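You operate a simulated robot arm through the tools that you are given. There is no shell and no other tool.

You are at the controls of a simulated robot arm. One attempt, no reset.

Task
Put inner drum 437 in the blue pail, fit the lid, close the band lever and tighten its screw.

It is judged by the outcome, as a careful person would: the job done as asked, and still so three seconds after it is handed in. It fails if anything else is knocked over, pushed out of place, dropped, spilled or broken. A push-on lid holds only when it is set on centred and level and pressed home; a screw cap is set on level and turned clockwise until tight.

Robot
A 6-joint arm with a two-finger gripper, fixed in place. Base frame: the origin is on the floor under the middle of its stand, x ahead of it, y to its left, z up; the work surface is at about z = 0.86. Units: m, rad, N and s.
It reaches about 1.637 m from its shoulder. Its first joint turns from -2.897 to 2.897 rad. Payload 3.43 kg.
The TCP is the grasp point between the finger pads, 0.02 m short of the fingertips. In the tool frame z runs along the fingers and y along their closing line. The gripper opens to 0.19 m; its body begins 0.248 m behind the TCP.
Orientation is that of the tool frame in the base frame, as [roll, pitch, yaw] about the fixed x, y, z axes, in that order (R = Rz(yaw) Ry(pitch) Rx(roll)). With the fingers straight down and closing along the base's y, the tool's x points along the base's -x, its y along +y and its z along -z.

Tools
- The arm moves only by the tool send_rows. Its argument "plan" is a list of rows, each a list of 3 entries, a list of its own where there are three numbers: the shift along the tool's x, y, z in units of 400 mm (1.0 is 400 mm), then the turn, a rotation vector about the tool's x, y, z in units of 120 degrees (1.0 is 120 degrees), then the gripper command, from -1 (fully open) to 1 (shut), values between in proportion. In form: [[[x, y, z], [ax, ay, az], gripper], ...]. A call has 1 to 20 rows; each row is the pose to reach, as a shift and turn from the pose commanded when the call began, along the tool's axes at that moment. A call with a number of a shift or a turn outside -1 to 1 is refused whole. A row lasts 0.2 s, in which the tool goes at most 0.05 m and 0.15 rad; a call with a longer step from one row to the next is refused whole, and so is a gripper value outside its range. A pose out of reach is approached as far as the arm can. The call stops where the force on the tool passes 40 N (or 10 N more than at its start, if that is more) or the arm is blocked; 0.2 s more then pass. The fingers move at their own pace (about 0.045 m/s each) and stop on an object; they squeeze with about 26 N. The grip force told is the motor's: it shows also when the fingers shut on nothing. Time passes only in rows, and 0.2 s behind the last, so rows that repeat a pose let the fingers close. It gives the time, the measured TCP pose, the force on the tool (base axes), the opening and the grip force at its end, in the units of the frame above (readings bear some noise), with the torque about the TCP (base axes, N m) and any sound that the robot's microphone picked up.
- Cameras (640 x 400 px; columns grow to the right, rows downward): "scene" is fixed at [0.22, -0.5009, 1.6179]; the picture's right is [-0.59, 0.80, 0.00], its down [-0.52, -0.38, -0.77] and it looks along [-0.62, -0.46, 0.64] (base axes); focal length 214 px, centre (320, 200). "wrist" rides on the gripper at [0.07, -0.008, -0.288] in the tool frame; the picture's right is [0.12, 0.99, 0.00], its down [-0.96, 0.12, -0.25] and it looks along [-0.25, 0.03, 0.97] (tool axes); focal length 261 px, centre (320, 200).
- snapshot(camera): a new picture of that camera. It takes no simulated time.
- lift_body(by): slides the trunk up (or, below 0, down) by that many m; the arm rides with it, the base frame stays. It gives what a move gives, with no picture.
- measure_at(camera, pixels): for up to 12 pixels [column, row] of the newest picture of that camera ("zoom" is the newest enlarged one), the place [x, y, z] in the base frame of the surface seen there, good to about 0.003 m. It takes no simulated time.
- inspect(camera, box): a new picture of the part [left, top, right, bottom] of that camera's present view, enlarged. It takes no simulated time.
- hand_in(): hands the job in; it is judged then, once.

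Leave the gripper open and the arm clear of the work at the hand-in unless told otherwise.

The tools are called after ">>>" as a command line: name --argument value ..., lists and objects as JSON in quotes. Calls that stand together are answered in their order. send_rows: Moves the arm, as the interface text tells. Its arguments: {"type":"object","properties":{"plan":{"type":"array","items":{"type":"array"}}},"required":["plan"]} The other tools are called the same way: lift_body (by) moves the trunk up or down; snapshot (camera) takes a picture; measure_at (camera, pixels) gives the place of the surface under pixels of a picture; inspect (camera, box) takes an enlarged picture of a part of a camera's view; hand_in () hands the job in.

At the start:

```text
time_s: 0.0
ee_pos: [0.8512, -0.029, 1.1322]
ee_rot: [3.142, 0.0, 3.141]
force: [0.5, 0.1, 0.0]
wrist_torque: [0.01, 0.01, 0.0]
width: 0.19
finger_force: 0.1
trunk travel left (down, up): [-0.15, 0.09]
```

scene: 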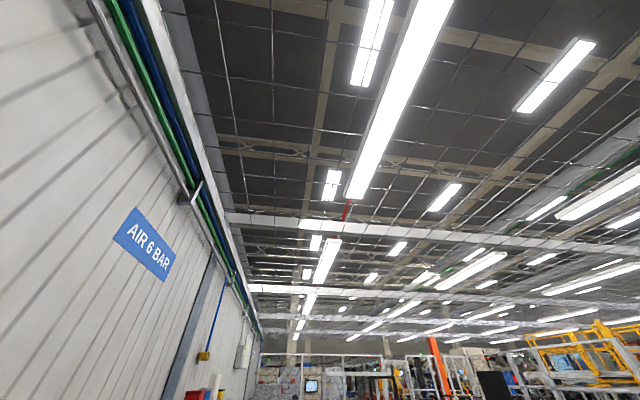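
wrist: 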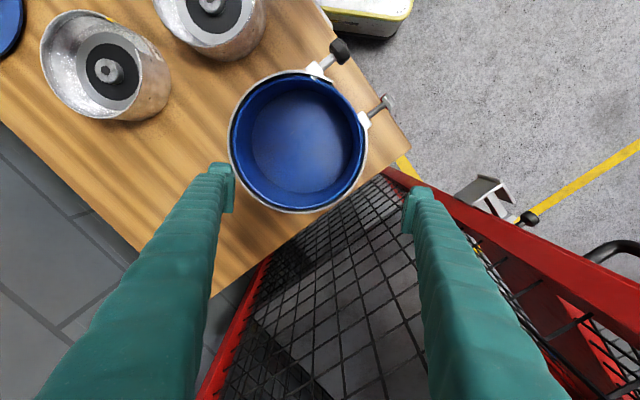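

The scene camera points up at the ceiling and away from the work, so it doesn't help. The wrist view shows the blue pail at about (300,142), with a band lever and screw on its right. Two metal drums are at top left, and part of a blue lid is at the far top left. I'll take fresh wrist pictures and measure these points.

>>> snapshot --camera "wrist"

>>> inspect --camera "wrist" --box '[200, 0, 440, 220]'

>>> measure_at --camera "wrist" --pixels '[[300, 142], [232, 140], [366, 140], [300, 72], [300, 208], [105, 70], [210, 3], [338, 50], [365, 120], [385, 101], [190, 170], [8, 25]]'

```text
taken
```

wrist: 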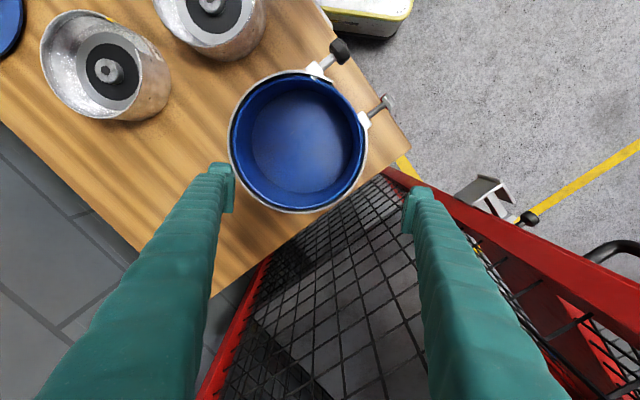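

```text
1.82 times, centred on (320, 110) of wrist
```

zoom: 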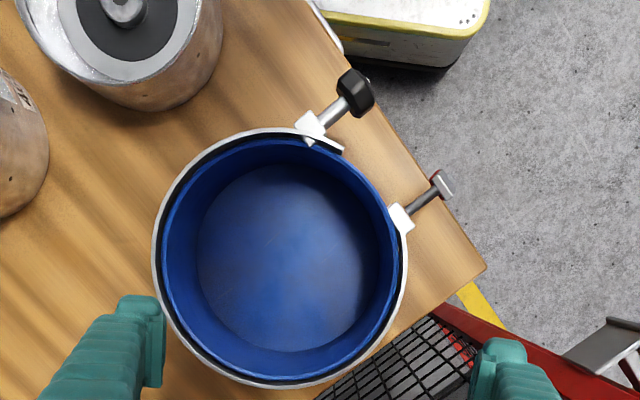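

```text
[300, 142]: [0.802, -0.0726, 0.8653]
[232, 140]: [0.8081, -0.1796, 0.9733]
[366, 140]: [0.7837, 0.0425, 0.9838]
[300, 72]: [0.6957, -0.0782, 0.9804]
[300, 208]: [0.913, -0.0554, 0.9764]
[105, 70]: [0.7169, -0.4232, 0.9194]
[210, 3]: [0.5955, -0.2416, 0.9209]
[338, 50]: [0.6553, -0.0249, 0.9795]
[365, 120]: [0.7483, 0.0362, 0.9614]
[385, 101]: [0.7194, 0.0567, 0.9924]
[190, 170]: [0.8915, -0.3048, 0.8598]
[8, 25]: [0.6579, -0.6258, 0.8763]
```

The pail is centred near (0.80, -0.07), with its rim at z≈0.98 and inner floor at 0.865. The image's right is +y and its down is +x. The drum labels aren't readable from here. I'll move about 0.4 m in -y and up a little to see all the drums and the lid.

>>> send_rows --plan '[[[0, -0.1, -0.03], [0, 0, 0], -1], [[0, -0.2, -0.06], [0, 0, 0], -1], [[0, -0.3, -0.09], [0, 0, 0], -1], [[0, -0.4, -0.12], [0, 0, 0], -1], [[0, -0.5, -0.15], [0, 0, 0], -1], [[0, -0.6, -0.18], [0, 0, 0], -1], [[0, -0.7, -0.21], [0, 0, 0], -1], [[0, -0.8, -0.24], [0, 0, 0], -1], [[0, -0.9, -0.25], [0, 0, 0], -1], [[0, -1.0, -0.25], [0, 0, 0], -1]]'

>>> snapshot --camera "wrist"

>>> snapshot --camera "scene"

```text
time_s: 2.2
ee_pos: [0.8263, -0.4062, 1.1979]
ee_rot: [-3.134, 0.014, -3.139]
force: [0.8, 0.5, -0.2]
wrist_torque: [-0.19, -0.09, -0.03]
width: 0.19
finger_force: 0.0
out of reach, approached as far as the arm can: row 7, 8, 9, 10
trunk travel left (down, up): [-0.15, 0.09]
```

```text
taken
```

wrist: 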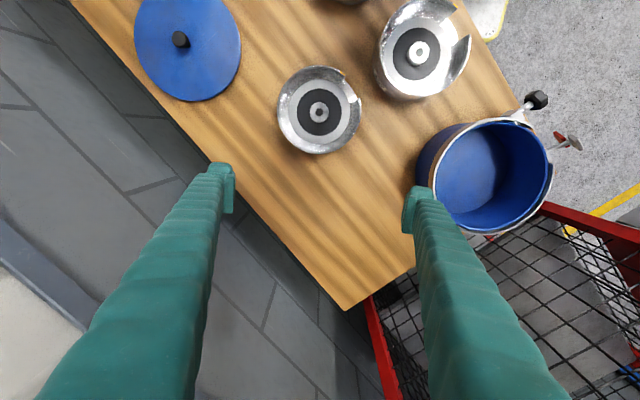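

```text
taken
```

scene: 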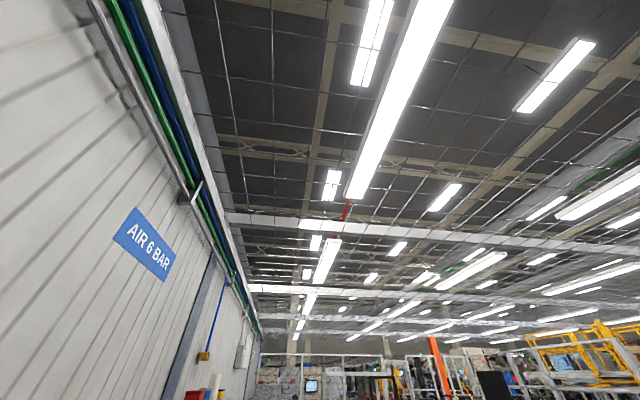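

The arm reached its limit at about 0.92 m out, which is useful to know. I can now see the lid at (188,45) with a black knob, drums at (318,110) and (420,52), and another object at the top edge near (350,0). I'll enlarge and measure these.

>>> inspect --camera "wrist" --box '[260, 0, 500, 160]'

>>> measure_at --camera "wrist" --pixels '[[180, 39], [134, 40], [241, 50], [185, 100], [318, 112], [278, 110], [361, 112], [318, 68], [418, 50], [425, 95], [380, 55], [350, 1]]'

```text
2.50 times, centred on (380, 80) of wrist
```

zoom: 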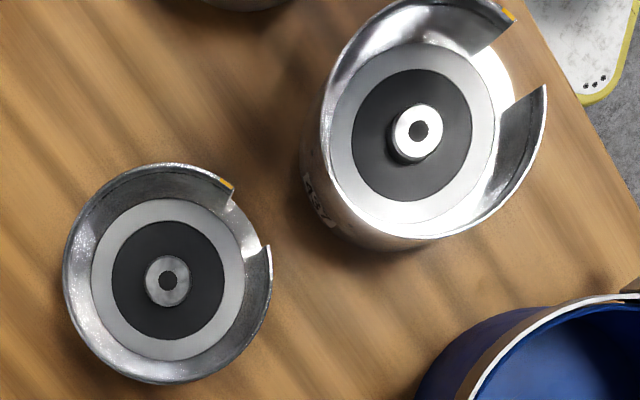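

```text
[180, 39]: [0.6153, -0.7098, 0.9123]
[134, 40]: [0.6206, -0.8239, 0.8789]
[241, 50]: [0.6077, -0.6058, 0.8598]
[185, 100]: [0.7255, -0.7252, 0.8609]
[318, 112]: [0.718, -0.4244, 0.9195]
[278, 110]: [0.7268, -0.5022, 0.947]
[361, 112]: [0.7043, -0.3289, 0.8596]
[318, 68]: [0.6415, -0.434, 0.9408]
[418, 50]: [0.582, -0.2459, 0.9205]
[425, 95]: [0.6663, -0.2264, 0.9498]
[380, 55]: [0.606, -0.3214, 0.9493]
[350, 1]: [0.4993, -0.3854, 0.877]
```

Drum B at pixel (420,52) has a number on its side. I'll zoom in on that text, on drum A's side, and on the object at the top edge.

>>> inspect --camera "wrist" --box '[365, 50, 425, 100]'

>>> inspect --camera "wrist" --box '[100, 0, 260, 110]'

>>> inspect --camera "wrist" --box '[410, 80, 600, 250]'

```text
8.00 times, centred on (395, 75) of wrist
```

zoom: 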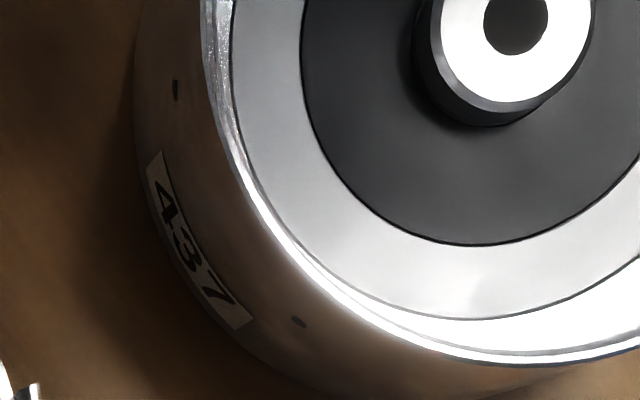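

```text
3.64 times, centred on (180, 55) of wrist
```

zoom: 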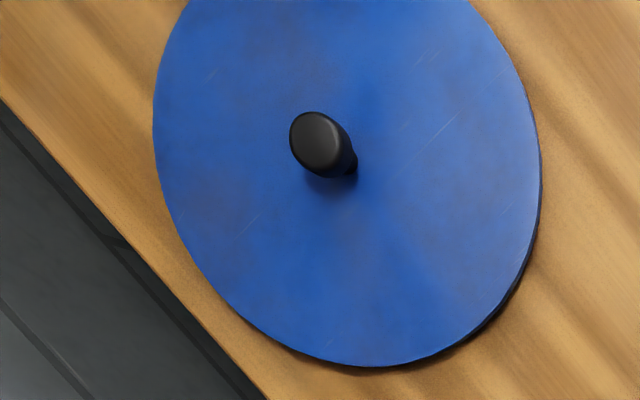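

```text
2.35 times, centred on (505, 165) of wrist
```

zoom: 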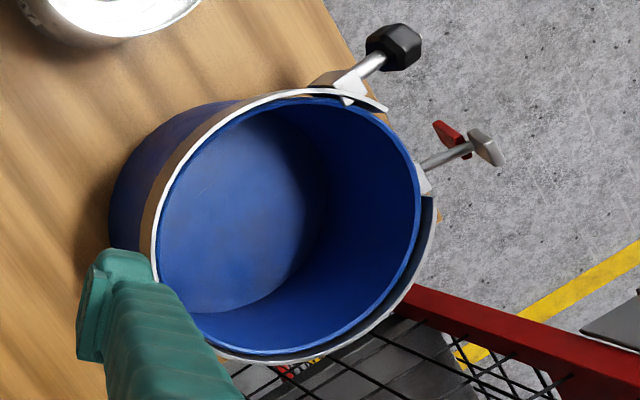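

Drum B is labelled 437. It is centred near (0.585, -0.245), with its hub top at z≈0.92 and rim at 0.948. I'll move back to about (0.62, -0.25) to see drum B, the rest of the bench and the pail's band hardware.

>>> send_rows --plan '[[[0.1, 0.08, 0.0], [0, 0, 0], -1], [[0.2, 0.16, 0.0], [0, 0, 0], -1], [[0.3, 0.24, 0], [0, 0, 0], -1], [[0.4, 0.32, 0], [0, 0, 0], -1], [[0.5, 0.4, 0], [0, 0, 0], -1], [[0.5, 0.4, 0], [0, 0, 0], -1]]'

>>> snapshot --camera "wrist"

```text
refused: row 1 steps farther than a row can; nothing moved
```

```text
taken
```

wrist: 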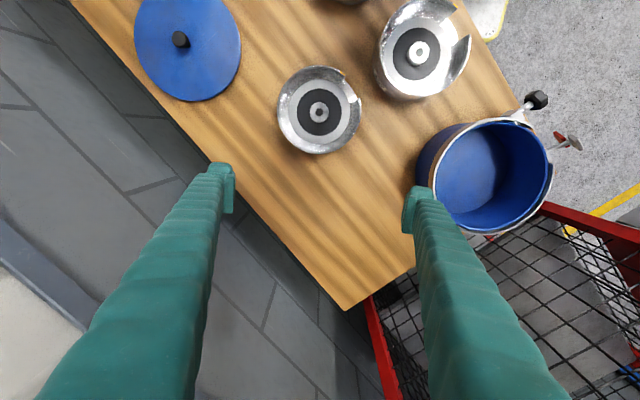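

That combined step was just over 0.05 m, so the call was refused. I'll resend it with smaller steps.

>>> send_rows --plan '[[[0.08, 0.06, 0.0], [0, 0, 0], -1], [[0.16, 0.12, 0.0], [0, 0, 0], -1], [[0.24, 0.18, 0], [0, 0, 0], -1], [[0.32, 0.24, 0], [0, 0, 0], -1], [[0.4, 0.3, 0], [0, 0, 0], -1], [[0.48, 0.36, 0], [0, 0, 0], -1], [[0.5, 0.4, 0], [0, 0, 0], -1]]'

>>> snapshot --camera "wrist"

```text
time_s: 3.8
ee_pos: [0.6268, -0.248, 1.1973]
ee_rot: [-3.141, 0.0, 3.142]
force: [-0.6, -0.1, -0.5]
wrist_torque: [0.07, 0.04, 0.0]
width: 0.1903
finger_force: 0.1
trunk travel left (down, up): [-0.15, 0.09]
```

```text
taken
```

wrist: 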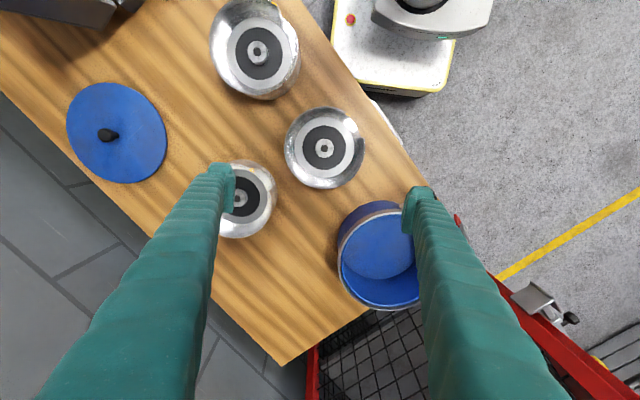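

I can see three drums from here. Drum 437 is at (324,148), a second is at (257,50), and the third is at (243,198). I'll zoom in on 437, check the other drums' labels and measure 437.

>>> inspect --camera "wrist" --box '[200, 0, 400, 210]'

>>> measure_at --camera "wrist" --pixels '[[324, 148], [324, 158], [284, 150], [365, 145], [325, 188], [320, 108], [324, 165], [305, 150], [324, 176], [257, 50], [238, 198], [108, 134]]'

```text
1.90 times, centred on (300, 105) of wrist
```

zoom: 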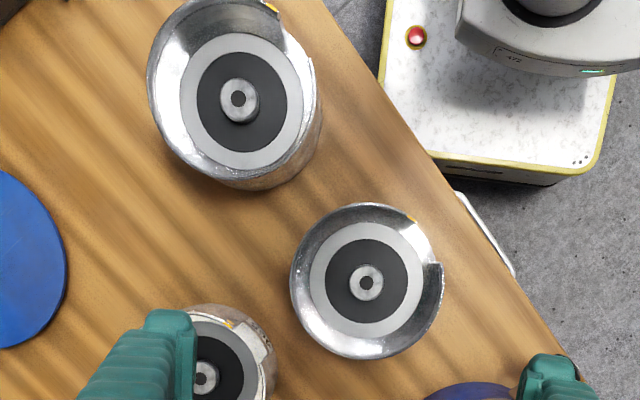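

```text
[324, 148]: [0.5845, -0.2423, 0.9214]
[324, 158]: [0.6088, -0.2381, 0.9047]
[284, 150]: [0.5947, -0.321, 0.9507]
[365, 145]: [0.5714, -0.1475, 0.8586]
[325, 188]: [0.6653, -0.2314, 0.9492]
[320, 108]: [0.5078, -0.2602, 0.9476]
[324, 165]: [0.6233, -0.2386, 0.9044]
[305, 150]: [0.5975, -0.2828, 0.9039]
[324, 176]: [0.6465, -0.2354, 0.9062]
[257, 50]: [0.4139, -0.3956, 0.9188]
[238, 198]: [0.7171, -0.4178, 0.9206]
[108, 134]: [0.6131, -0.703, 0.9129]
```

Drum 437's rim fits a circle centred at (0.586, -0.241) with radius 0.080. Its hub top is at z=0.921 and the disc is at 0.904, so the hub stands about 17 mm proud and is about 40 mm wide. I'll grip the hub. First I'll part-close the gripper to about 0.09 m so the fingers fit inside the rim, and move above the hub to z≈1.03.

>>> send_rows --plan '[[[0.05, 0.008, 0.05], [0, 0, 0], 0.05], [[0.104, 0.015, 0.1], [0, 0, 0], 0.05], [[0.104, 0.015, 0.2], [0, 0, 0], 0.05], [[0.104, 0.015, 0.3], [0, 0, 0], 0.05], [[0.104, 0.015, 0.4], [0, 0, 0], 0.05], [[0.104, 0.015, 0.42], [0, 0, 0], 0.05], [[0.104, 0.015, 0.42], [0, 0, 0], 0.05]]'

>>> snapshot --camera "wrist"

```text
time_s: 5.4
ee_pos: [0.5856, -0.2429, 1.0293]
ee_rot: [3.141, 0.0, -3.142]
force: [-0.6, 0.3, -0.4]
wrist_torque: [0.0, -0.02, 0.03]
width: 0.0902
finger_force: 0.1
trunk travel left (down, up): [-0.15, 0.09]
```

```text
taken
```

wrist: 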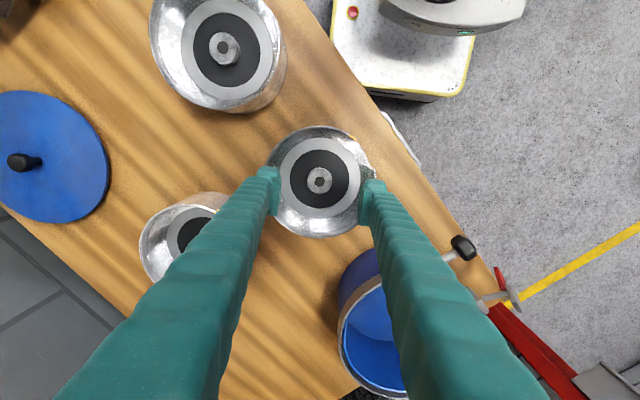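

The gripper is open to 0.090 m above the drum. The hub is at about (319,181), between the fingertips. I'll zoom in and measure the hub edges to centre on it precisely.

>>> inspect --camera "wrist" --box '[260, 115, 380, 245]'

>>> measure_at --camera "wrist" --pixels '[[319, 172], [319, 190], [310, 181], [328, 181], [319, 200], [340, 181], [319, 234], [322, 128]]'

```text
3.08 times, centred on (320, 180) of wrist
```

zoom: 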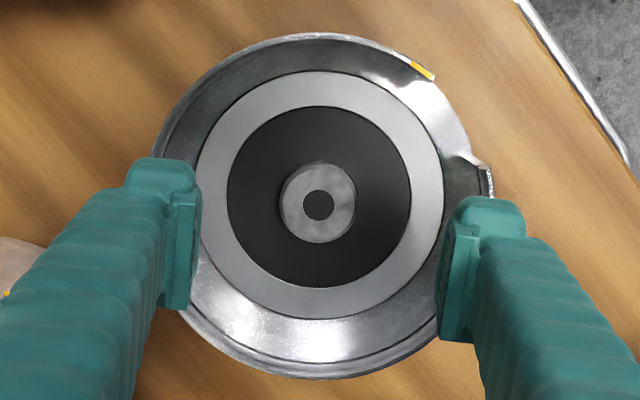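

```text
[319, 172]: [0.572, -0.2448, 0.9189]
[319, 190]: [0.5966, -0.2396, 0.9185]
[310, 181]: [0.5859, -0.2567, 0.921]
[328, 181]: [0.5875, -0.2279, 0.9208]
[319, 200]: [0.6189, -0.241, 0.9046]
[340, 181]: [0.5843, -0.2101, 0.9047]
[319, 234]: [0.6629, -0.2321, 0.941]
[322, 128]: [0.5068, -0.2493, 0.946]
```

The hub centre is at (0.5855, -0.2425) and the TCP is already within 1 mm of it. I'll narrow to 0.07 m to clear the rim and lower to TCP z≈0.927. That puts the fingertips about 2–3 mm above the disc.

>>> send_rows --plan '[[[0, 0.001, 0.0], [0, 0, 0], 0.263], [[0, 0.001, 0.06], [0, 0, 0], 0.263], [[0, 0.001, 0.12], [0, 0, 0], 0.263], [[0, 0.001, 0.17], [0, 0, 0], 0.263], [[0, 0.001, 0.21], [0, 0, 0], 0.263], [[0, 0.001, 0.235], [0, 0, 0], 0.263], [[0, 0.001, 0.25], [0, 0, 0], 0.263], [[0, 0.001, 0.256], [0, 0, 0], 0.263], [[0, 0.001, 0.256], [0, 0, 0], 0.263]]'

>>> snapshot --camera "wrist"

```text
time_s: 7.4
ee_pos: [0.5844, -0.2402, 0.9277]
ee_rot: [3.14, -0.001, 3.141]
force: [-0.5, 0.7, 0.4]
wrist_torque: [0.01, 0.0, -0.02]
width: 0.0695
finger_force: 0.0
trunk travel left (down, up): [-0.15, 0.09]
```

```text
taken
```

wrist: 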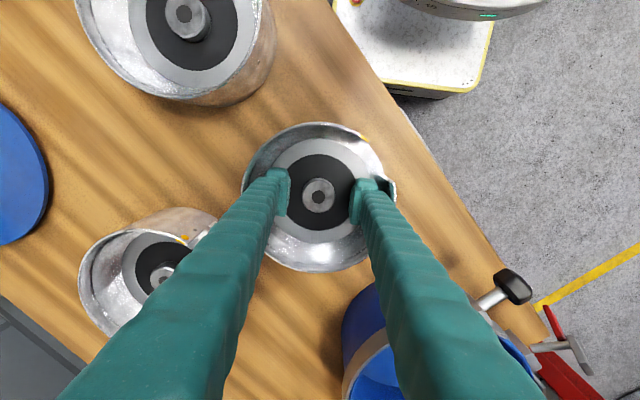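

The fingers are on either side of the hub with no contact force. Next I'll close on the hub by repeating the pose until the fingers stop.

>>> send_rows --plan '[[[0, 0, 0.003], [0, 0, 0], 0.5], [[0, 0, 0.003], [0, 0, 0], 0.8], [[0, 0, 0.003], [0, 0, 0], 1], [[0, 0, 0.003], [0, 0, 0], 1], [[0, 0, 0.003], [0, 0, 0], 1]]'

>>> inspect --camera "wrist" --box '[240, 110, 400, 280]'

```text
time_s: 8.6
ee_pos: [0.585, -0.243, 0.9249]
ee_rot: [3.141, 0.001, 3.142]
force: [0.2, -8.6, 0.1]
wrist_torque: [0.29, 0.08, -0.03]
width: 0.0389
finger_force: 26.0
trunk travel left (down, up): [-0.15, 0.09]
```

```text
2.35 times, centred on (320, 195) of wrist
```

zoom: 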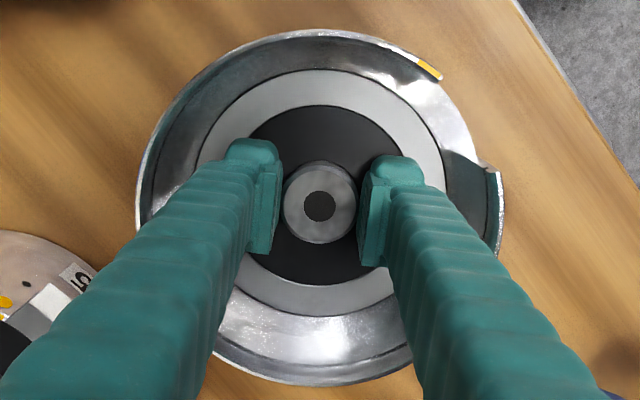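

The grip is on at width 0.039 m and 26 N. There's a side load of -8.6 N from a slight off-centre. I'll lift slowly by 2 cm, easing slightly to -y, and check that the drum comes up.

>>> send_rows --plan '[[[0, -0.002, -0.01], [0, 0, 0], 1], [[0, -0.002, -0.025], [0, 0, 0], 1], [[0, -0.002, -0.05], [0, 0, 0], 1], [[0, -0.002, -0.05], [0, 0, 0], 1]]'

>>> snapshot --camera "wrist"

```text
time_s: 9.6
ee_pos: [0.5853, -0.2434, 0.9446]
ee_rot: [3.141, 0.002, 3.141]
force: [-0.2, 0.1, -20.0]
wrist_torque: [0.01, 0.04, 0.03]
width: 0.0389
finger_force: 26.0
trunk travel left (down, up): [-0.15, 0.09]
```

```text
taken
```

wrist: 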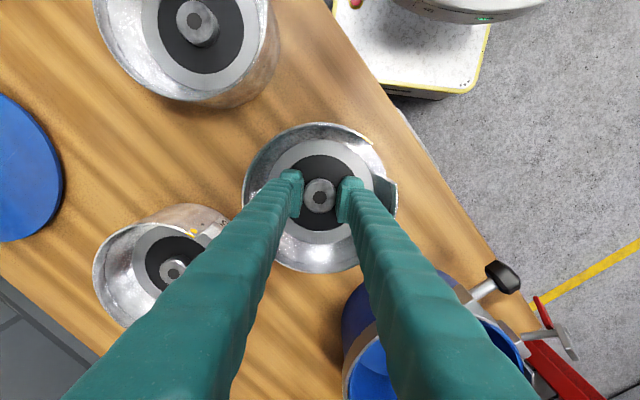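

The drum is off the bench at 20 N (about 2 kg), and the width is steady at 0.0389. I'll lift it to TCP z≈1.10, which puts its bottom at about 1.035, well over the pail rim at 0.98.

>>> send_rows --plan '[[[0, 0, -0.04], [0, 0, 0], 1], [[0, 0, -0.1], [0, 0, 0], 1], [[0, 0, -0.16], [0, 0, 0], 1], [[0, 0, -0.22], [0, 0, 0], 1], [[0, 0, -0.28], [0, 0, 0], 1], [[0, 0, -0.34], [0, 0, 0], 1], [[0, 0, -0.38], [0, 0, 0], 1], [[0, 0, -0.39], [0, 0, 0], 1]]'

>>> snapshot --camera "wrist"

```text
time_s: 11.4
ee_pos: [0.5853, -0.2422, 1.1]
ee_rot: [-3.14, 0.001, -3.141]
force: [-0.9, -0.1, 0.4]
wrist_torque: [-0.01, 0.03, 0.01]
width: 0.0001
finger_force: 25.2
trunk travel left (down, up): [-0.15, 0.09]
```

```text
taken
```

wrist: 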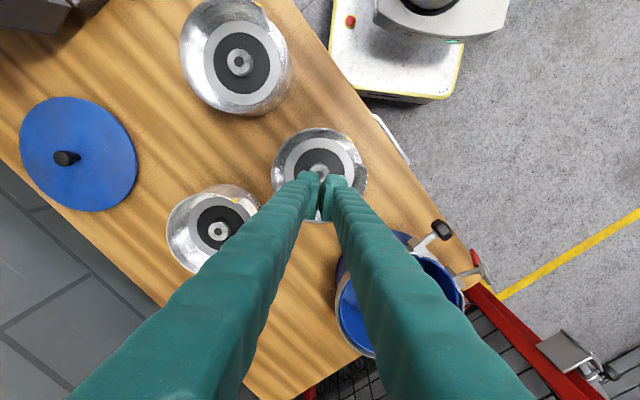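

The width reads 0.0001, so the drum slipped out of the grip during the faster lift and settled back onto the bench. It looks upright at (319,175). I'll check its pose and that nothing else was disturbed before trying a slower lift.

>>> inspect --camera "wrist" --box '[160, 0, 400, 280]'

>>> measure_at --camera "wrist" --pixels '[[273, 175], [320, 128], [365, 175], [319, 166], [345, 160], [295, 175], [240, 62], [217, 231]]'

```text
1.43 times, centred on (280, 140) of wrist
```

zoom: 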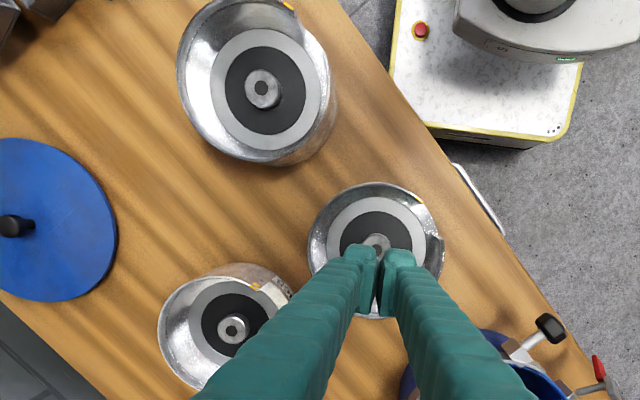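

```text
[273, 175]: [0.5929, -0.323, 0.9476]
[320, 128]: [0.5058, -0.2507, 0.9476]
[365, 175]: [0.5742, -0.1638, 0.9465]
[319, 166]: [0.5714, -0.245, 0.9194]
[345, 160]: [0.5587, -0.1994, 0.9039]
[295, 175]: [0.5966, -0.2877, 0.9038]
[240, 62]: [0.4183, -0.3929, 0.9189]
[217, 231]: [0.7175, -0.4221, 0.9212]
```

The drum is level and upright at the same place, rim z≈0.947 and centre (0.585, -0.243), and the other items haven't moved. I'll open to 0.07 m, go back down to the hub and grip again. This time I'll lift with a gentle ramp.

>>> send_rows --plan '[[[0, 0, 0.0], [0, 0, 0], 0.263], [[0, 0, 0.05], [0, 0, 0], 0.263], [[0, 0, 0.12], [0, 0, 0], 0.263], [[0, 0, 0.2], [0, 0, 0], 0.263], [[0, 0, 0.28], [0, 0, 0], 0.263], [[0, 0, 0.34], [0, 0, 0], 0.263], [[0, 0, 0.39], [0, 0, 0], 0.263], [[0, 0, 0.42], [0, 0, 0], 0.263], [[0, 0, 0.434], [0, 0, 0], 0.263], [[0, 0, 0.436], [0, 0, 0], 0.263], [[0, 0, 0.436], [0, 0, 0], 0.263]]'

>>> inspect --camera "wrist" --box '[240, 110, 400, 280]'

```text
time_s: 13.8
ee_pos: [0.5858, -0.2434, 0.9269]
ee_rot: [3.141, 0.0, -3.141]
force: [0.4, -0.4, 0.1]
wrist_torque: [0.02, 0.0, 0.0]
width: 0.0697
finger_force: 0.0
trunk travel left (down, up): [-0.15, 0.09]
```

```text
2.35 times, centred on (320, 195) of wrist
```

zoom: 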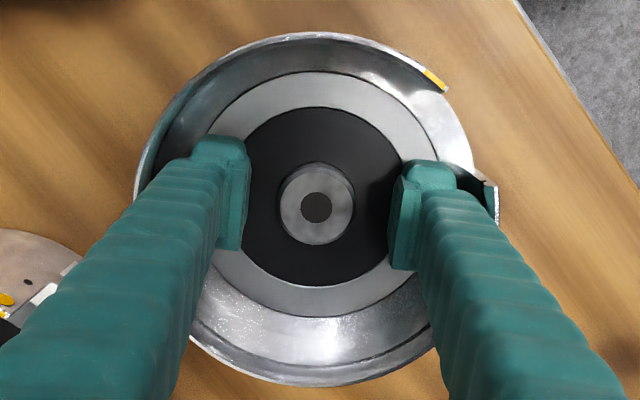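

The fingers again sit either side of the hub. I'll go about 1 mm lower and close.

>>> send_rows --plan '[[[0, 0, 0.004], [0, 0, 0], 0.45], [[0, 0, 0.005], [0, 0, 0], 0.6], [[0, 0, 0.005], [0, 0, 0], 0.8], [[0, 0, 0.005], [0, 0, 0], 1], [[0, 0, 0.005], [0, 0, 0], 1], [[0, 0, 0.005], [0, 0, 0], 1]]'

```text
time_s: 15.2
ee_pos: [0.5849, -0.2435, 0.9254]
ee_rot: [-3.141, -0.001, 3.14]
force: [1.6, -9.8, 6.8]
wrist_torque: [-0.11, -0.06, 0.02]
width: 0.0386
finger_force: 25.9
trunk travel left (down, up): [-0.15, 0.09]
```

Gripped at 0.0386 m. I'll lift with a very gentle ramp and check on the way.

>>> send_rows --plan '[[[0, -0.002, -0.003], [0, 0, 0], 1], [[0, -0.002, -0.007], [0, 0, 0], 1], [[0, -0.002, -0.013], [0, 0, 0], 1], [[0, -0.002, -0.02], [0, 0, 0], 1], [[0, -0.002, -0.028], [0, 0, 0], 1], [[0, -0.002, -0.037], [0, 0, 0], 1], [[0, -0.002, -0.047], [0, 0, 0], 1], [[0, -0.002, -0.057], [0, 0, 0], 1], [[0, -0.002, -0.067], [0, 0, 0], 1], [[0, -0.002, -0.075], [0, 0, 0], 1], [[0, -0.002, -0.08], [0, 0, 0], 1], [[0, -0.002, -0.082], [0, 0, 0], 1]]'

>>> inspect --camera "wrist" --box '[240, 110, 400, 280]'

>>> measure_at --camera "zoom" --pixels '[[320, 105], [318, 255], [290, 200], [330, 370], [230, 300]]'

```text
time_s: 17.8
ee_pos: [0.586, -0.2435, 0.9581]
ee_rot: [-3.141, -0.001, 3.141]
force: [-0.1, -0.5, -19.4]
wrist_torque: [0.04, 0.03, 0.0]
width: 0.0385
finger_force: 25.9
trunk travel left (down, up): [-0.15, 0.09]
```

```text
2.35 times, centred on (320, 195) of wrist
```

zoom: 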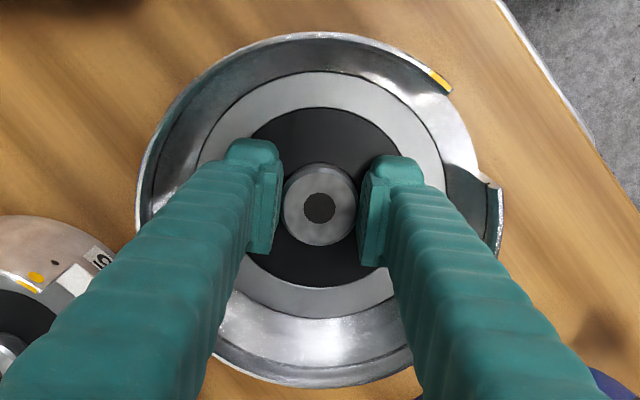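

```text
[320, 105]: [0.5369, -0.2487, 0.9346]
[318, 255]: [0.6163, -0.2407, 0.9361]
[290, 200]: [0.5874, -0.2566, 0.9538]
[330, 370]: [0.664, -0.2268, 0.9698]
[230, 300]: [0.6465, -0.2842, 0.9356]
```

It's holding: force -19.4 N, disc z≈0.9355 with the TCP at 0.958, and no slip. I'll continue the gentle lift to TCP z≈1.077.

>>> send_rows --plan '[[[0, 0, -0.003], [0, 0, 0], 1], [[0, 0, -0.008], [0, 0, 0], 1], [[0, 0, -0.016], [0, 0, 0], 1], [[0, 0, -0.027], [0, 0, 0], 1], [[0, 0, -0.041], [0, 0, 0], 1], [[0, 0, -0.058], [0, 0, 0], 1], [[0, 0, -0.078], [0, 0, 0], 1], [[0, 0, -0.1], [0, 0, 0], 1], [[0, 0, -0.122], [0, 0, 0], 1], [[0, 0, -0.144], [0, 0, 0], 1], [[0, 0, -0.166], [0, 0, 0], 1], [[0, 0, -0.188], [0, 0, 0], 1], [[0, 0, -0.21], [0, 0, 0], 1], [[0, 0, -0.23], [0, 0, 0], 1], [[0, 0, -0.248], [0, 0, 0], 1], [[0, 0, -0.263], [0, 0, 0], 1], [[0, 0, -0.276], [0, 0, 0], 1], [[0, 0, -0.286], [0, 0, 0], 1], [[0, 0, -0.293], [0, 0, 0], 1], [[0, 0, -0.297], [0, 0, 0], 1]]'

>>> snapshot --camera "wrist"

>>> inspect --camera "wrist" --box '[240, 110, 400, 280]'

>>> measure_at --camera "zoom" --pixels '[[320, 105], [318, 255], [290, 200], [330, 370], [230, 300]]'

```text
time_s: 22.0
ee_pos: [0.585, -0.2426, 1.0754]
ee_rot: [-3.141, 0.001, 3.141]
force: [-0.1, -0.3, -19.3]
wrist_torque: [-0.04, 0.06, -0.01]
width: 0.0385
finger_force: 26.5
trunk travel left (down, up): [-0.15, 0.09]
```

```text
taken
```

wrist: 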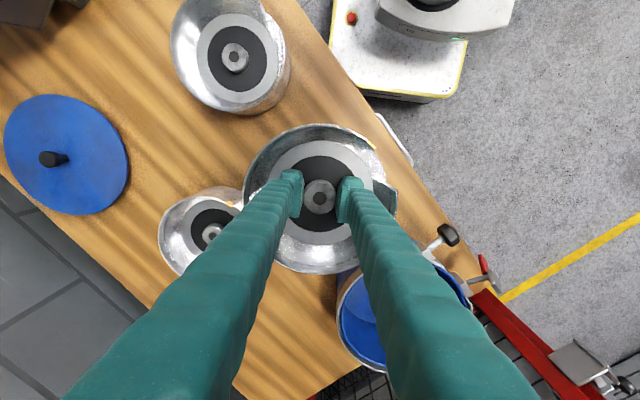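

```text
2.35 times, centred on (320, 195) of wrist
```

zoom: 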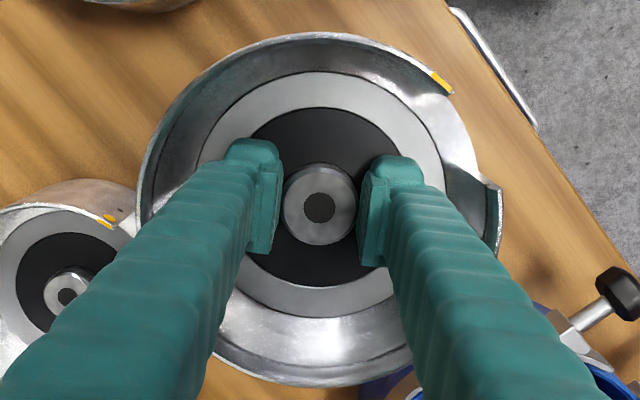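

```text
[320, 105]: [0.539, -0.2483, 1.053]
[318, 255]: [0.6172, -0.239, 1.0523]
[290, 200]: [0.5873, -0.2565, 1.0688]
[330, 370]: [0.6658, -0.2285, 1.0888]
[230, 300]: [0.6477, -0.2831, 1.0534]
```

The drum is up with no slip: disc at 1.053, TCP at 1.075, bottom at about 1.009. Before moving across, I'll zoom in on the visible part of the pail to refine its centre.

>>> inspect --camera "wrist" --box '[320, 215, 510, 385]'

```text
2.35 times, centred on (415, 300) of wrist
```

zoom: 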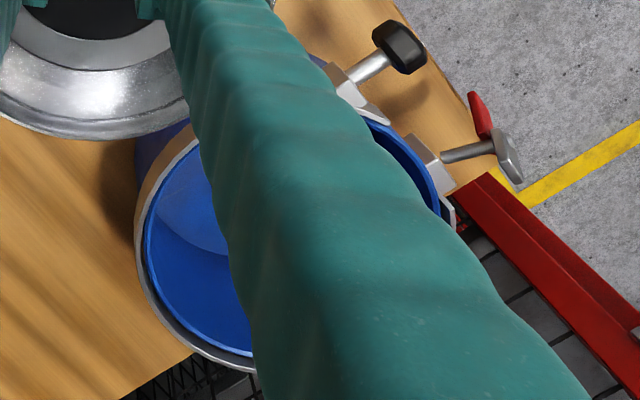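

>>> measure_at --camera "zoom" --pixels '[[146, 240], [152, 280], [175, 320], [210, 345], [155, 205], [180, 165], [410, 150], [440, 200], [378, 118], [400, 45], [475, 110], [510, 155]]'

```text
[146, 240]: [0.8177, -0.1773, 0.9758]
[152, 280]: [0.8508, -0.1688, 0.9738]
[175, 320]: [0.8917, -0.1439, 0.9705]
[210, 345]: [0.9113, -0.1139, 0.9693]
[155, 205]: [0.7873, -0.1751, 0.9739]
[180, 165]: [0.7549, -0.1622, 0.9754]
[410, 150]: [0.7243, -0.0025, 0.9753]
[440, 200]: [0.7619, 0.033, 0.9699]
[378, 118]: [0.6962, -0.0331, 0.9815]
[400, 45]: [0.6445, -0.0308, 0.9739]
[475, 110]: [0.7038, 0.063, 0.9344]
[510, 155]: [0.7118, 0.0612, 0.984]
```

The rim points agree on a pail centre of about (0.805, -0.068) with z≈0.975, and the hardware is to the +y/-x side. I'll move the drum slowly on a straight line toward the pail, covering the first 60% now.

>>> send_rows --plan '[[[-0.0039, 0.0031, 0], [0, 0, 0], 1], [[-0.0117, 0.0093, 0], [0, 0, 0], 1], [[-0.0235, 0.0187, 0], [0, 0, 0], 1], [[-0.0391, 0.0311, 0], [0, 0, 0], 1], [[-0.0587, 0.0467, 0], [0, 0, 0], 1], [[-0.0821, 0.0654, 0], [0, 0, 0], 1], [[-0.1056, 0.0841, 0], [0, 0, 0], 1], [[-0.129, 0.1028, 0], [0, 0, 0], 1], [[-0.1525, 0.1214, 0], [0, 0, 0], 1], [[-0.176, 0.1401, 0], [0, 0, 0], 1], [[-0.1994, 0.1588, 0], [0, 0, 0], 1], [[-0.2229, 0.1775, 0], [0, 0, 0], 1], [[-0.2463, 0.1962, 0], [0, 0, 0], 1], [[-0.2698, 0.2149, 0], [0, 0, 0], 1], [[-0.2893, 0.2304, 0], [0, 0, 0], 1], [[-0.305, 0.2429, 0], [0, 0, 0], 1], [[-0.3167, 0.2522, 0], [0, 0, 0], 1], [[-0.3245, 0.2585, 0], [0, 0, 0], 1], [[-0.3284, 0.2616, 0], [0, 0, 0], 1]]'

>>> snapshot --camera "wrist"

```text
time_s: 26.0
ee_pos: [0.7176, -0.1396, 1.0753]
ee_rot: [3.141, 0.0, 3.14]
force: [0.5, 1.1, -19.3]
wrist_torque: [0.01, 0.05, 0.01]
width: 0.0385
finger_force: 26.0
trunk travel left (down, up): [-0.15, 0.09]
```

```text
taken
```

wrist: 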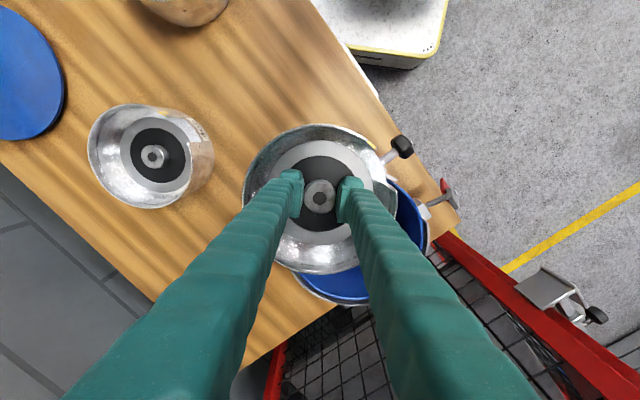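

It's holding steady at -19.3 N. I'll finish the traverse to the pail centre.

>>> send_rows --plan '[[[-0.0039, 0.0032, 0], [0, 0, 0], 1], [[-0.0116, 0.0095, 0], [0, 0, 0], 1], [[-0.0232, 0.019, 0], [0, 0, 0], 1], [[-0.0387, 0.0317, 0], [0, 0, 0], 1], [[-0.058, 0.0475, 0], [0, 0, 0], 1], [[-0.0774, 0.0634, 0], [0, 0, 0], 1], [[-0.0967, 0.0792, 0], [0, 0, 0], 1], [[-0.116, 0.095, 0], [0, 0, 0], 1], [[-0.1354, 0.1109, 0], [0, 0, 0], 1], [[-0.1547, 0.1267, 0], [0, 0, 0], 1], [[-0.1741, 0.1426, 0], [0, 0, 0], 1], [[-0.1895, 0.1552, 0], [0, 0, 0], 1], [[-0.2011, 0.1647, 0], [0, 0, 0], 1], [[-0.2089, 0.1711, 0], [0, 0, 0], 1], [[-0.2147, 0.1758, 0], [0, 0, 0], 1], [[-0.2185, 0.179, 0], [0, 0, 0], 1], [[-0.2185, 0.179, 0], [0, 0, 0], 1]]'

>>> snapshot --camera "wrist"

>>> inspect --camera "wrist" --box '[220, 110, 460, 290]'

```text
time_s: 29.6
ee_pos: [0.8039, -0.0674, 1.0772]
ee_rot: [3.141, 0.0, 3.141]
force: [-0.1, -0.4, -19.3]
wrist_torque: [0.0, 0.03, -0.02]
width: 0.0385
finger_force: 25.6
trunk travel left (down, up): [-0.15, 0.09]
```

```text
taken
```

wrist: 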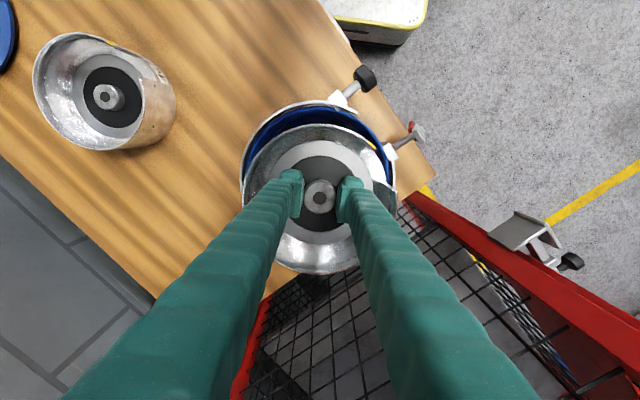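

```text
2.22 times, centred on (340, 200) of wrist
```

zoom: 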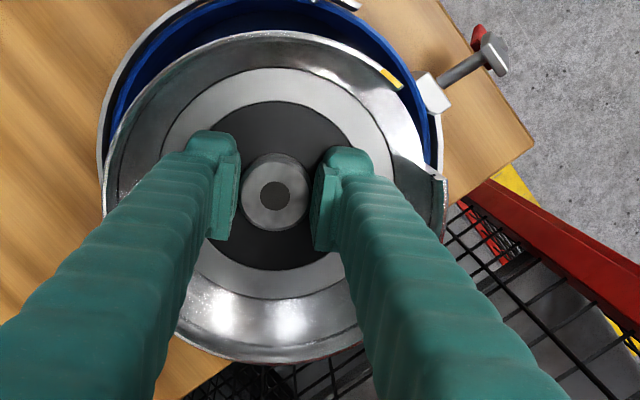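

The drum is over the pail, with the TCP at (0.804, -0.067). I'll measure rim points on the visible back half of the pail to confirm centring.

>>> measure_at --camera "wrist" --pixels '[[245, 150], [251, 130], [268, 112], [300, 103], [330, 105], [385, 160], [300, 114], [260, 138], [375, 145], [360, 128], [248, 165]]'

>>> inspect --camera "wrist" --box '[230, 60, 430, 190]'

```text
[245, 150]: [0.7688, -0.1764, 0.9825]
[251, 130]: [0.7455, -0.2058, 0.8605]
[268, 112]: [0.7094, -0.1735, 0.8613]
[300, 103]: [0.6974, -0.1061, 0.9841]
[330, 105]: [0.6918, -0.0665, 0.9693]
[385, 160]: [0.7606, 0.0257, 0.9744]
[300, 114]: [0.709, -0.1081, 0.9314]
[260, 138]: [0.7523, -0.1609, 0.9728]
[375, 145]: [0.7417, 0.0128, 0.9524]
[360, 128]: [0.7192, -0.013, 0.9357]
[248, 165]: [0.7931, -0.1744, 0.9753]
```

```text
3.08 times, centred on (330, 125) of wrist
```

zoom: 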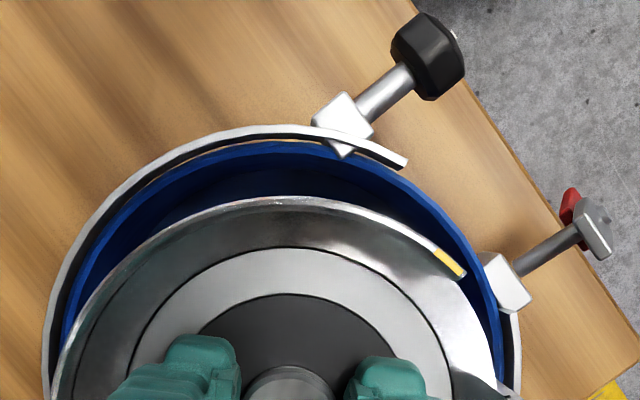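

The inner-wall points sit at radius about 0.102 around (0.804, -0.068), so there's about 20 mm clearance all round. I'll lower gently to about 15 mm above the pail floor.

>>> send_rows --plan '[[[0, 0, 0.004], [0, 0, 0], 1], [[0, 0, 0.012], [0, 0, 0], 1], [[0, 0, 0.024], [0, 0, 0], 1], [[0, 0, 0.04], [0, 0, 0], 1], [[0, 0, 0.06], [0, 0, 0], 1], [[0, 0, 0.084], [0, 0, 0], 1], [[0, 0, 0.11], [0, 0, 0], 1], [[0, 0, 0.136], [0, 0, 0], 1], [[0, 0, 0.162], [0, 0, 0], 1], [[0, 0, 0.188], [0, 0, 0], 1], [[0, 0, 0.214], [0, 0, 0], 1], [[0, 0, 0.24], [0, 0, 0], 1], [[0, 0, 0.262], [0, 0, 0], 1], [[0, 0, 0.28], [0, 0, 0], 1], [[0, 0, 0.294], [0, 0, 0], 1], [[0, 0, 0.305], [0, 0, 0], 1], [[0, 0, 0.313], [0, 0, 0], 1], [[0, 0, 0.319], [0, 0, 0], 1], [[0, 0, 0.323], [0, 0, 0], 1], [[0, 0, 0.326], [0, 0, 0], 1]]'

>>> snapshot --camera "wrist"

```text
time_s: 33.8
ee_pos: [0.8047, -0.067, 0.9454]
ee_rot: [3.141, -0.001, 3.141]
force: [0.0, 0.2, -18.9]
wrist_torque: [0.02, 0.05, 0.01]
width: 0.0387
finger_force: 26.0
trunk travel left (down, up): [-0.15, 0.09]
```

```text
taken
```

wrist: 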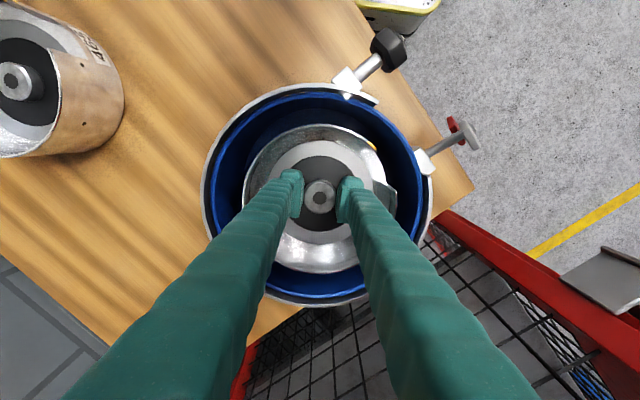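

The drum is nicely inside the pail and still supported at -18.9 N. I'll lower slowly onto the floor until the weight comes off.

>>> send_rows --plan '[[[0, 0, 0.005], [0, 0, 0], 1], [[0, 0, 0.011], [0, 0, 0], 1], [[0, 0, 0.017], [0, 0, 0], 1], [[0, 0, 0.022], [0, 0, 0], 1], [[0, 0, 0.026], [0, 0, 0], 1], [[0, 0, 0.03], [0, 0, 0], 1], [[0, 0, 0.033], [0, 0, 0], 1], [[0, 0, 0.033], [0, 0, 0], 1]]'

```text
time_s: 35.6
ee_pos: [0.8041, -0.0666, 0.9346]
ee_rot: [-3.14, 0.002, 3.14]
force: [4.6, 0.0, -1.0]
wrist_torque: [0.03, 0.08, 0.04]
width: 0.0383
finger_force: 26.0
trunk travel left (down, up): [-0.15, 0.09]
```

The weight is off at -1.0 N, so the drum rests on the pail floor. I'll open just to 0.075 m, staying inside the drum rim, and wait.

>>> send_rows --plan '[[[0, 0, 0.0], [0, 0, 0], 0.4], [[0, 0, 0], [0, 0, 0], 0.21], [[0, 0, 0], [0, 0, 0], 0.21], [[0, 0, 0], [0, 0, 0], 0.21]]'

>>> snapshot --camera "wrist"

```text
time_s: 36.6
ee_pos: [0.804, -0.0661, 0.9334]
ee_rot: [3.141, 0.0, -3.141]
force: [-0.7, -1.3, -0.4]
wrist_torque: [-0.03, 0.01, -0.01]
width: 0.0753
finger_force: 0.1
trunk travel left (down, up): [-0.15, 0.09]
```

```text
taken
```

wrist: 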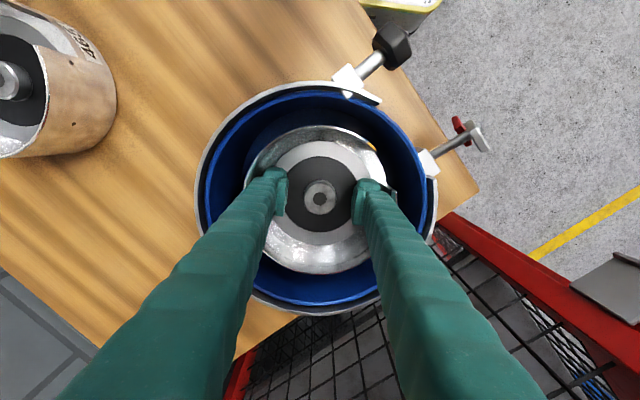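

Released, with the fingers clear of the hub. I'll rise straight up to z≈1.13 and look at the pail and its hardware.

>>> send_rows --plan '[[[0, 0, -0.03], [0, 0, 0], 0.21], [[0, 0, -0.1], [0, 0, 0], 0.21], [[0, 0, -0.2], [0, 0, 0], 0.21], [[0, 0, -0.3], [0, 0, 0], 0.21], [[0, 0, -0.4], [0, 0, 0], 0.21], [[0, 0, -0.48], [0, 0, 0], 0.21], [[0, 0, -0.5], [0, 0, 0], 0.21]]'

>>> snapshot --camera "wrist"

>>> inspect --camera "wrist" --box '[310, 60, 450, 180]'

```text
time_s: 38.2
ee_pos: [0.803, -0.0677, 1.1331]
ee_rot: [-3.141, 0.0, 3.141]
force: [-0.2, -0.4, 0.1]
wrist_torque: [0.01, 0.03, 0.05]
width: 0.0748
finger_force: 0.1
trunk travel left (down, up): [-0.15, 0.09]
```

```text
taken
```

wrist: 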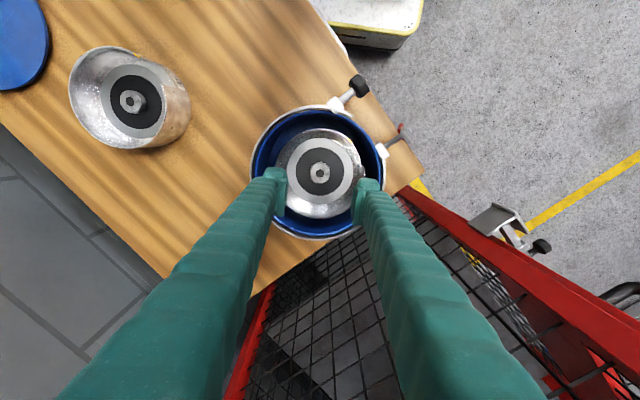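

```text
3.33 times, centred on (380, 120) of wrist
```

zoom: 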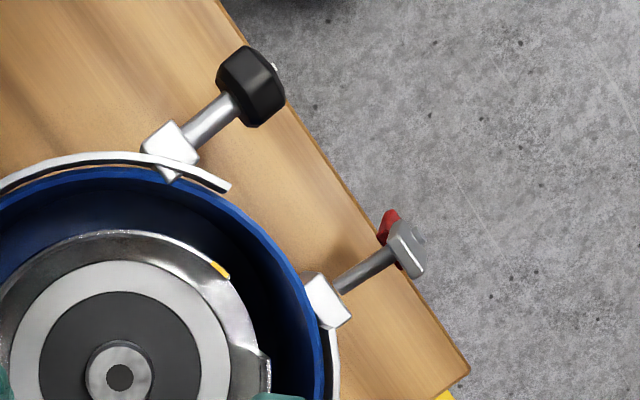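

Drum 437 sits level and centred in the pail. The band has one block with a rod and black knob at zoom (215,115), and another block with a T-handle rod and a red part at (380,260). I'll study that hardware more closely later. The lid comes first, so I'll move toward it at safe height.

>>> send_rows --plan '[[[0.04, -0.07, 0], [0, 0, 0], -0.2], [[0.09, -0.15, 0], [0, 0, 0], -0.2], [[0.14, -0.23, 0], [0, 0, 0], -0.2], [[0.19, -0.31, 0], [0, 0, 0], -0.2], [[0.24, -0.39, 0], [0, 0, 0], -0.2], [[0.29, -0.47, 0], [0, 0, 0], -0.2], [[0.34, -0.55, 0], [0, 0, 0], -0.2], [[0.39, -0.63, 0], [0, 0, 0], -0.2], [[0.44, -0.71, 0], [0, 0, 0], -0.2], [[0.48, -0.79, 0], [0, 0, 0], -0.2], [[0.5, -0.87, 0], [0, 0, 0], -0.2], [[0.5, -0.93, 0], [0, 0, 0], -0.2], [[0.5, -0.98, 0], [0, 0, 0], -0.2]]'

>>> snapshot --camera "wrist"

```text
time_s: 41.0
ee_pos: [0.6047, -0.459, 1.1321]
ee_rot: [3.141, 0.001, -3.142]
force: [0.2, -0.1, -0.1]
wrist_torque: [-0.13, -0.02, 0.01]
width: 0.1141
finger_force: 0.1
trunk travel left (down, up): [-0.15, 0.09]
```

```text
taken
```

wrist: 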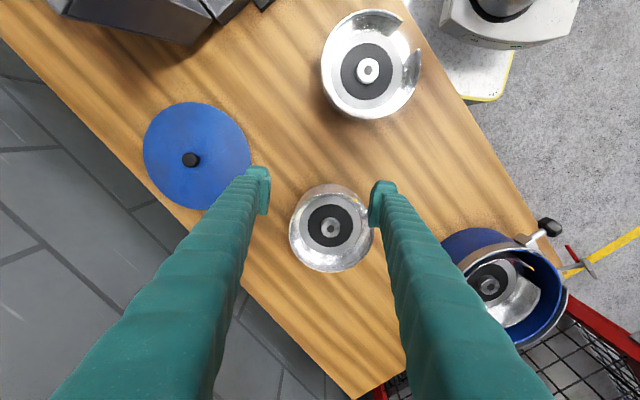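

The lid is fully visible, with its knob at (190,160). I'll measure its rim, surface and knob.

>>> inspect --camera "wrist" --box '[130, 90, 270, 220]'

>>> measure_at --camera "wrist" --pixels '[[190, 159], [146, 156], [249, 160], [197, 105], [198, 206], [160, 120], [230, 130], [170, 190], [220, 170], [184, 160], [197, 160], [190, 167]]'

```text
3.08 times, centred on (200, 155) of wrist
```

zoom: 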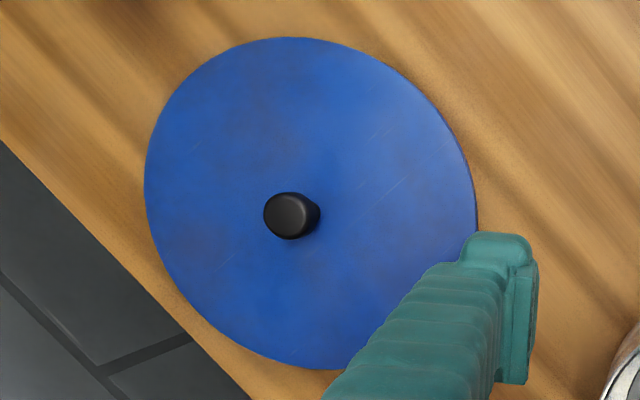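

```text
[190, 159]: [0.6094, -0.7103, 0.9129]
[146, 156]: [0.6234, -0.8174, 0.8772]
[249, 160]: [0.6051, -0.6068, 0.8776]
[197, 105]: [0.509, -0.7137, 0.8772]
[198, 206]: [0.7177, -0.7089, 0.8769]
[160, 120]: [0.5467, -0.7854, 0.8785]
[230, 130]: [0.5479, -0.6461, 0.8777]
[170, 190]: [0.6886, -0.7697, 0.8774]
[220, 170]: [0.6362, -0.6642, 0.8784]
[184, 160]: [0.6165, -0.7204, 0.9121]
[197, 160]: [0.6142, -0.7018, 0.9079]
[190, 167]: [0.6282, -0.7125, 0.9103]
```

The lid is centred at (0.613, -0.712), radius about 0.105, top z=0.8775. Its knob is about 29 mm wide with its top at 0.9125. I'll move over the knob, going lower as I go since the reach improves, to z≈0.98 with the fingers at 0.08 m.

>>> send_rows --plan '[[[-0.002, -0.063, 0.03], [0, 0, 0], 0.15], [[-0.004, -0.126, 0.06], [0, 0, 0], 0.15], [[-0.006, -0.189, 0.1], [0, 0, 0], 0.15], [[-0.008, -0.252, 0.14], [0, 0, 0], 0.15], [[-0.01, -0.315, 0.18], [0, 0, 0], 0.15], [[-0.012, -0.378, 0.22], [0, 0, 0], 0.15], [[-0.014, -0.441, 0.26], [0, 0, 0], 0.15], [[-0.016, -0.504, 0.3], [0, 0, 0], 0.15], [[-0.018, -0.567, 0.34], [0, 0, 0], 0.15], [[-0.018, -0.61, 0.37], [0, 0, 0], 0.15], [[-0.018, -0.63, 0.38], [0, 0, 0], 0.15], [[-0.018, -0.63, 0.38], [0, 0, 0], 0.15]]'

>>> snapshot --camera "wrist"

```text
time_s: 43.6
ee_pos: [0.6112, -0.7113, 0.9818]
ee_rot: [3.14, 0.0, 3.141]
force: [-0.1, -0.7, -0.5]
wrist_torque: [-0.02, 0.01, 0.0]
width: 0.0807
finger_force: 0.1
trunk travel left (down, up): [-0.15, 0.09]
```

```text
taken
```

wrist: 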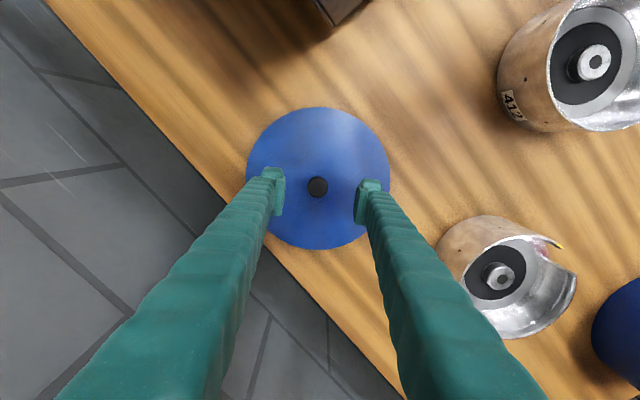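

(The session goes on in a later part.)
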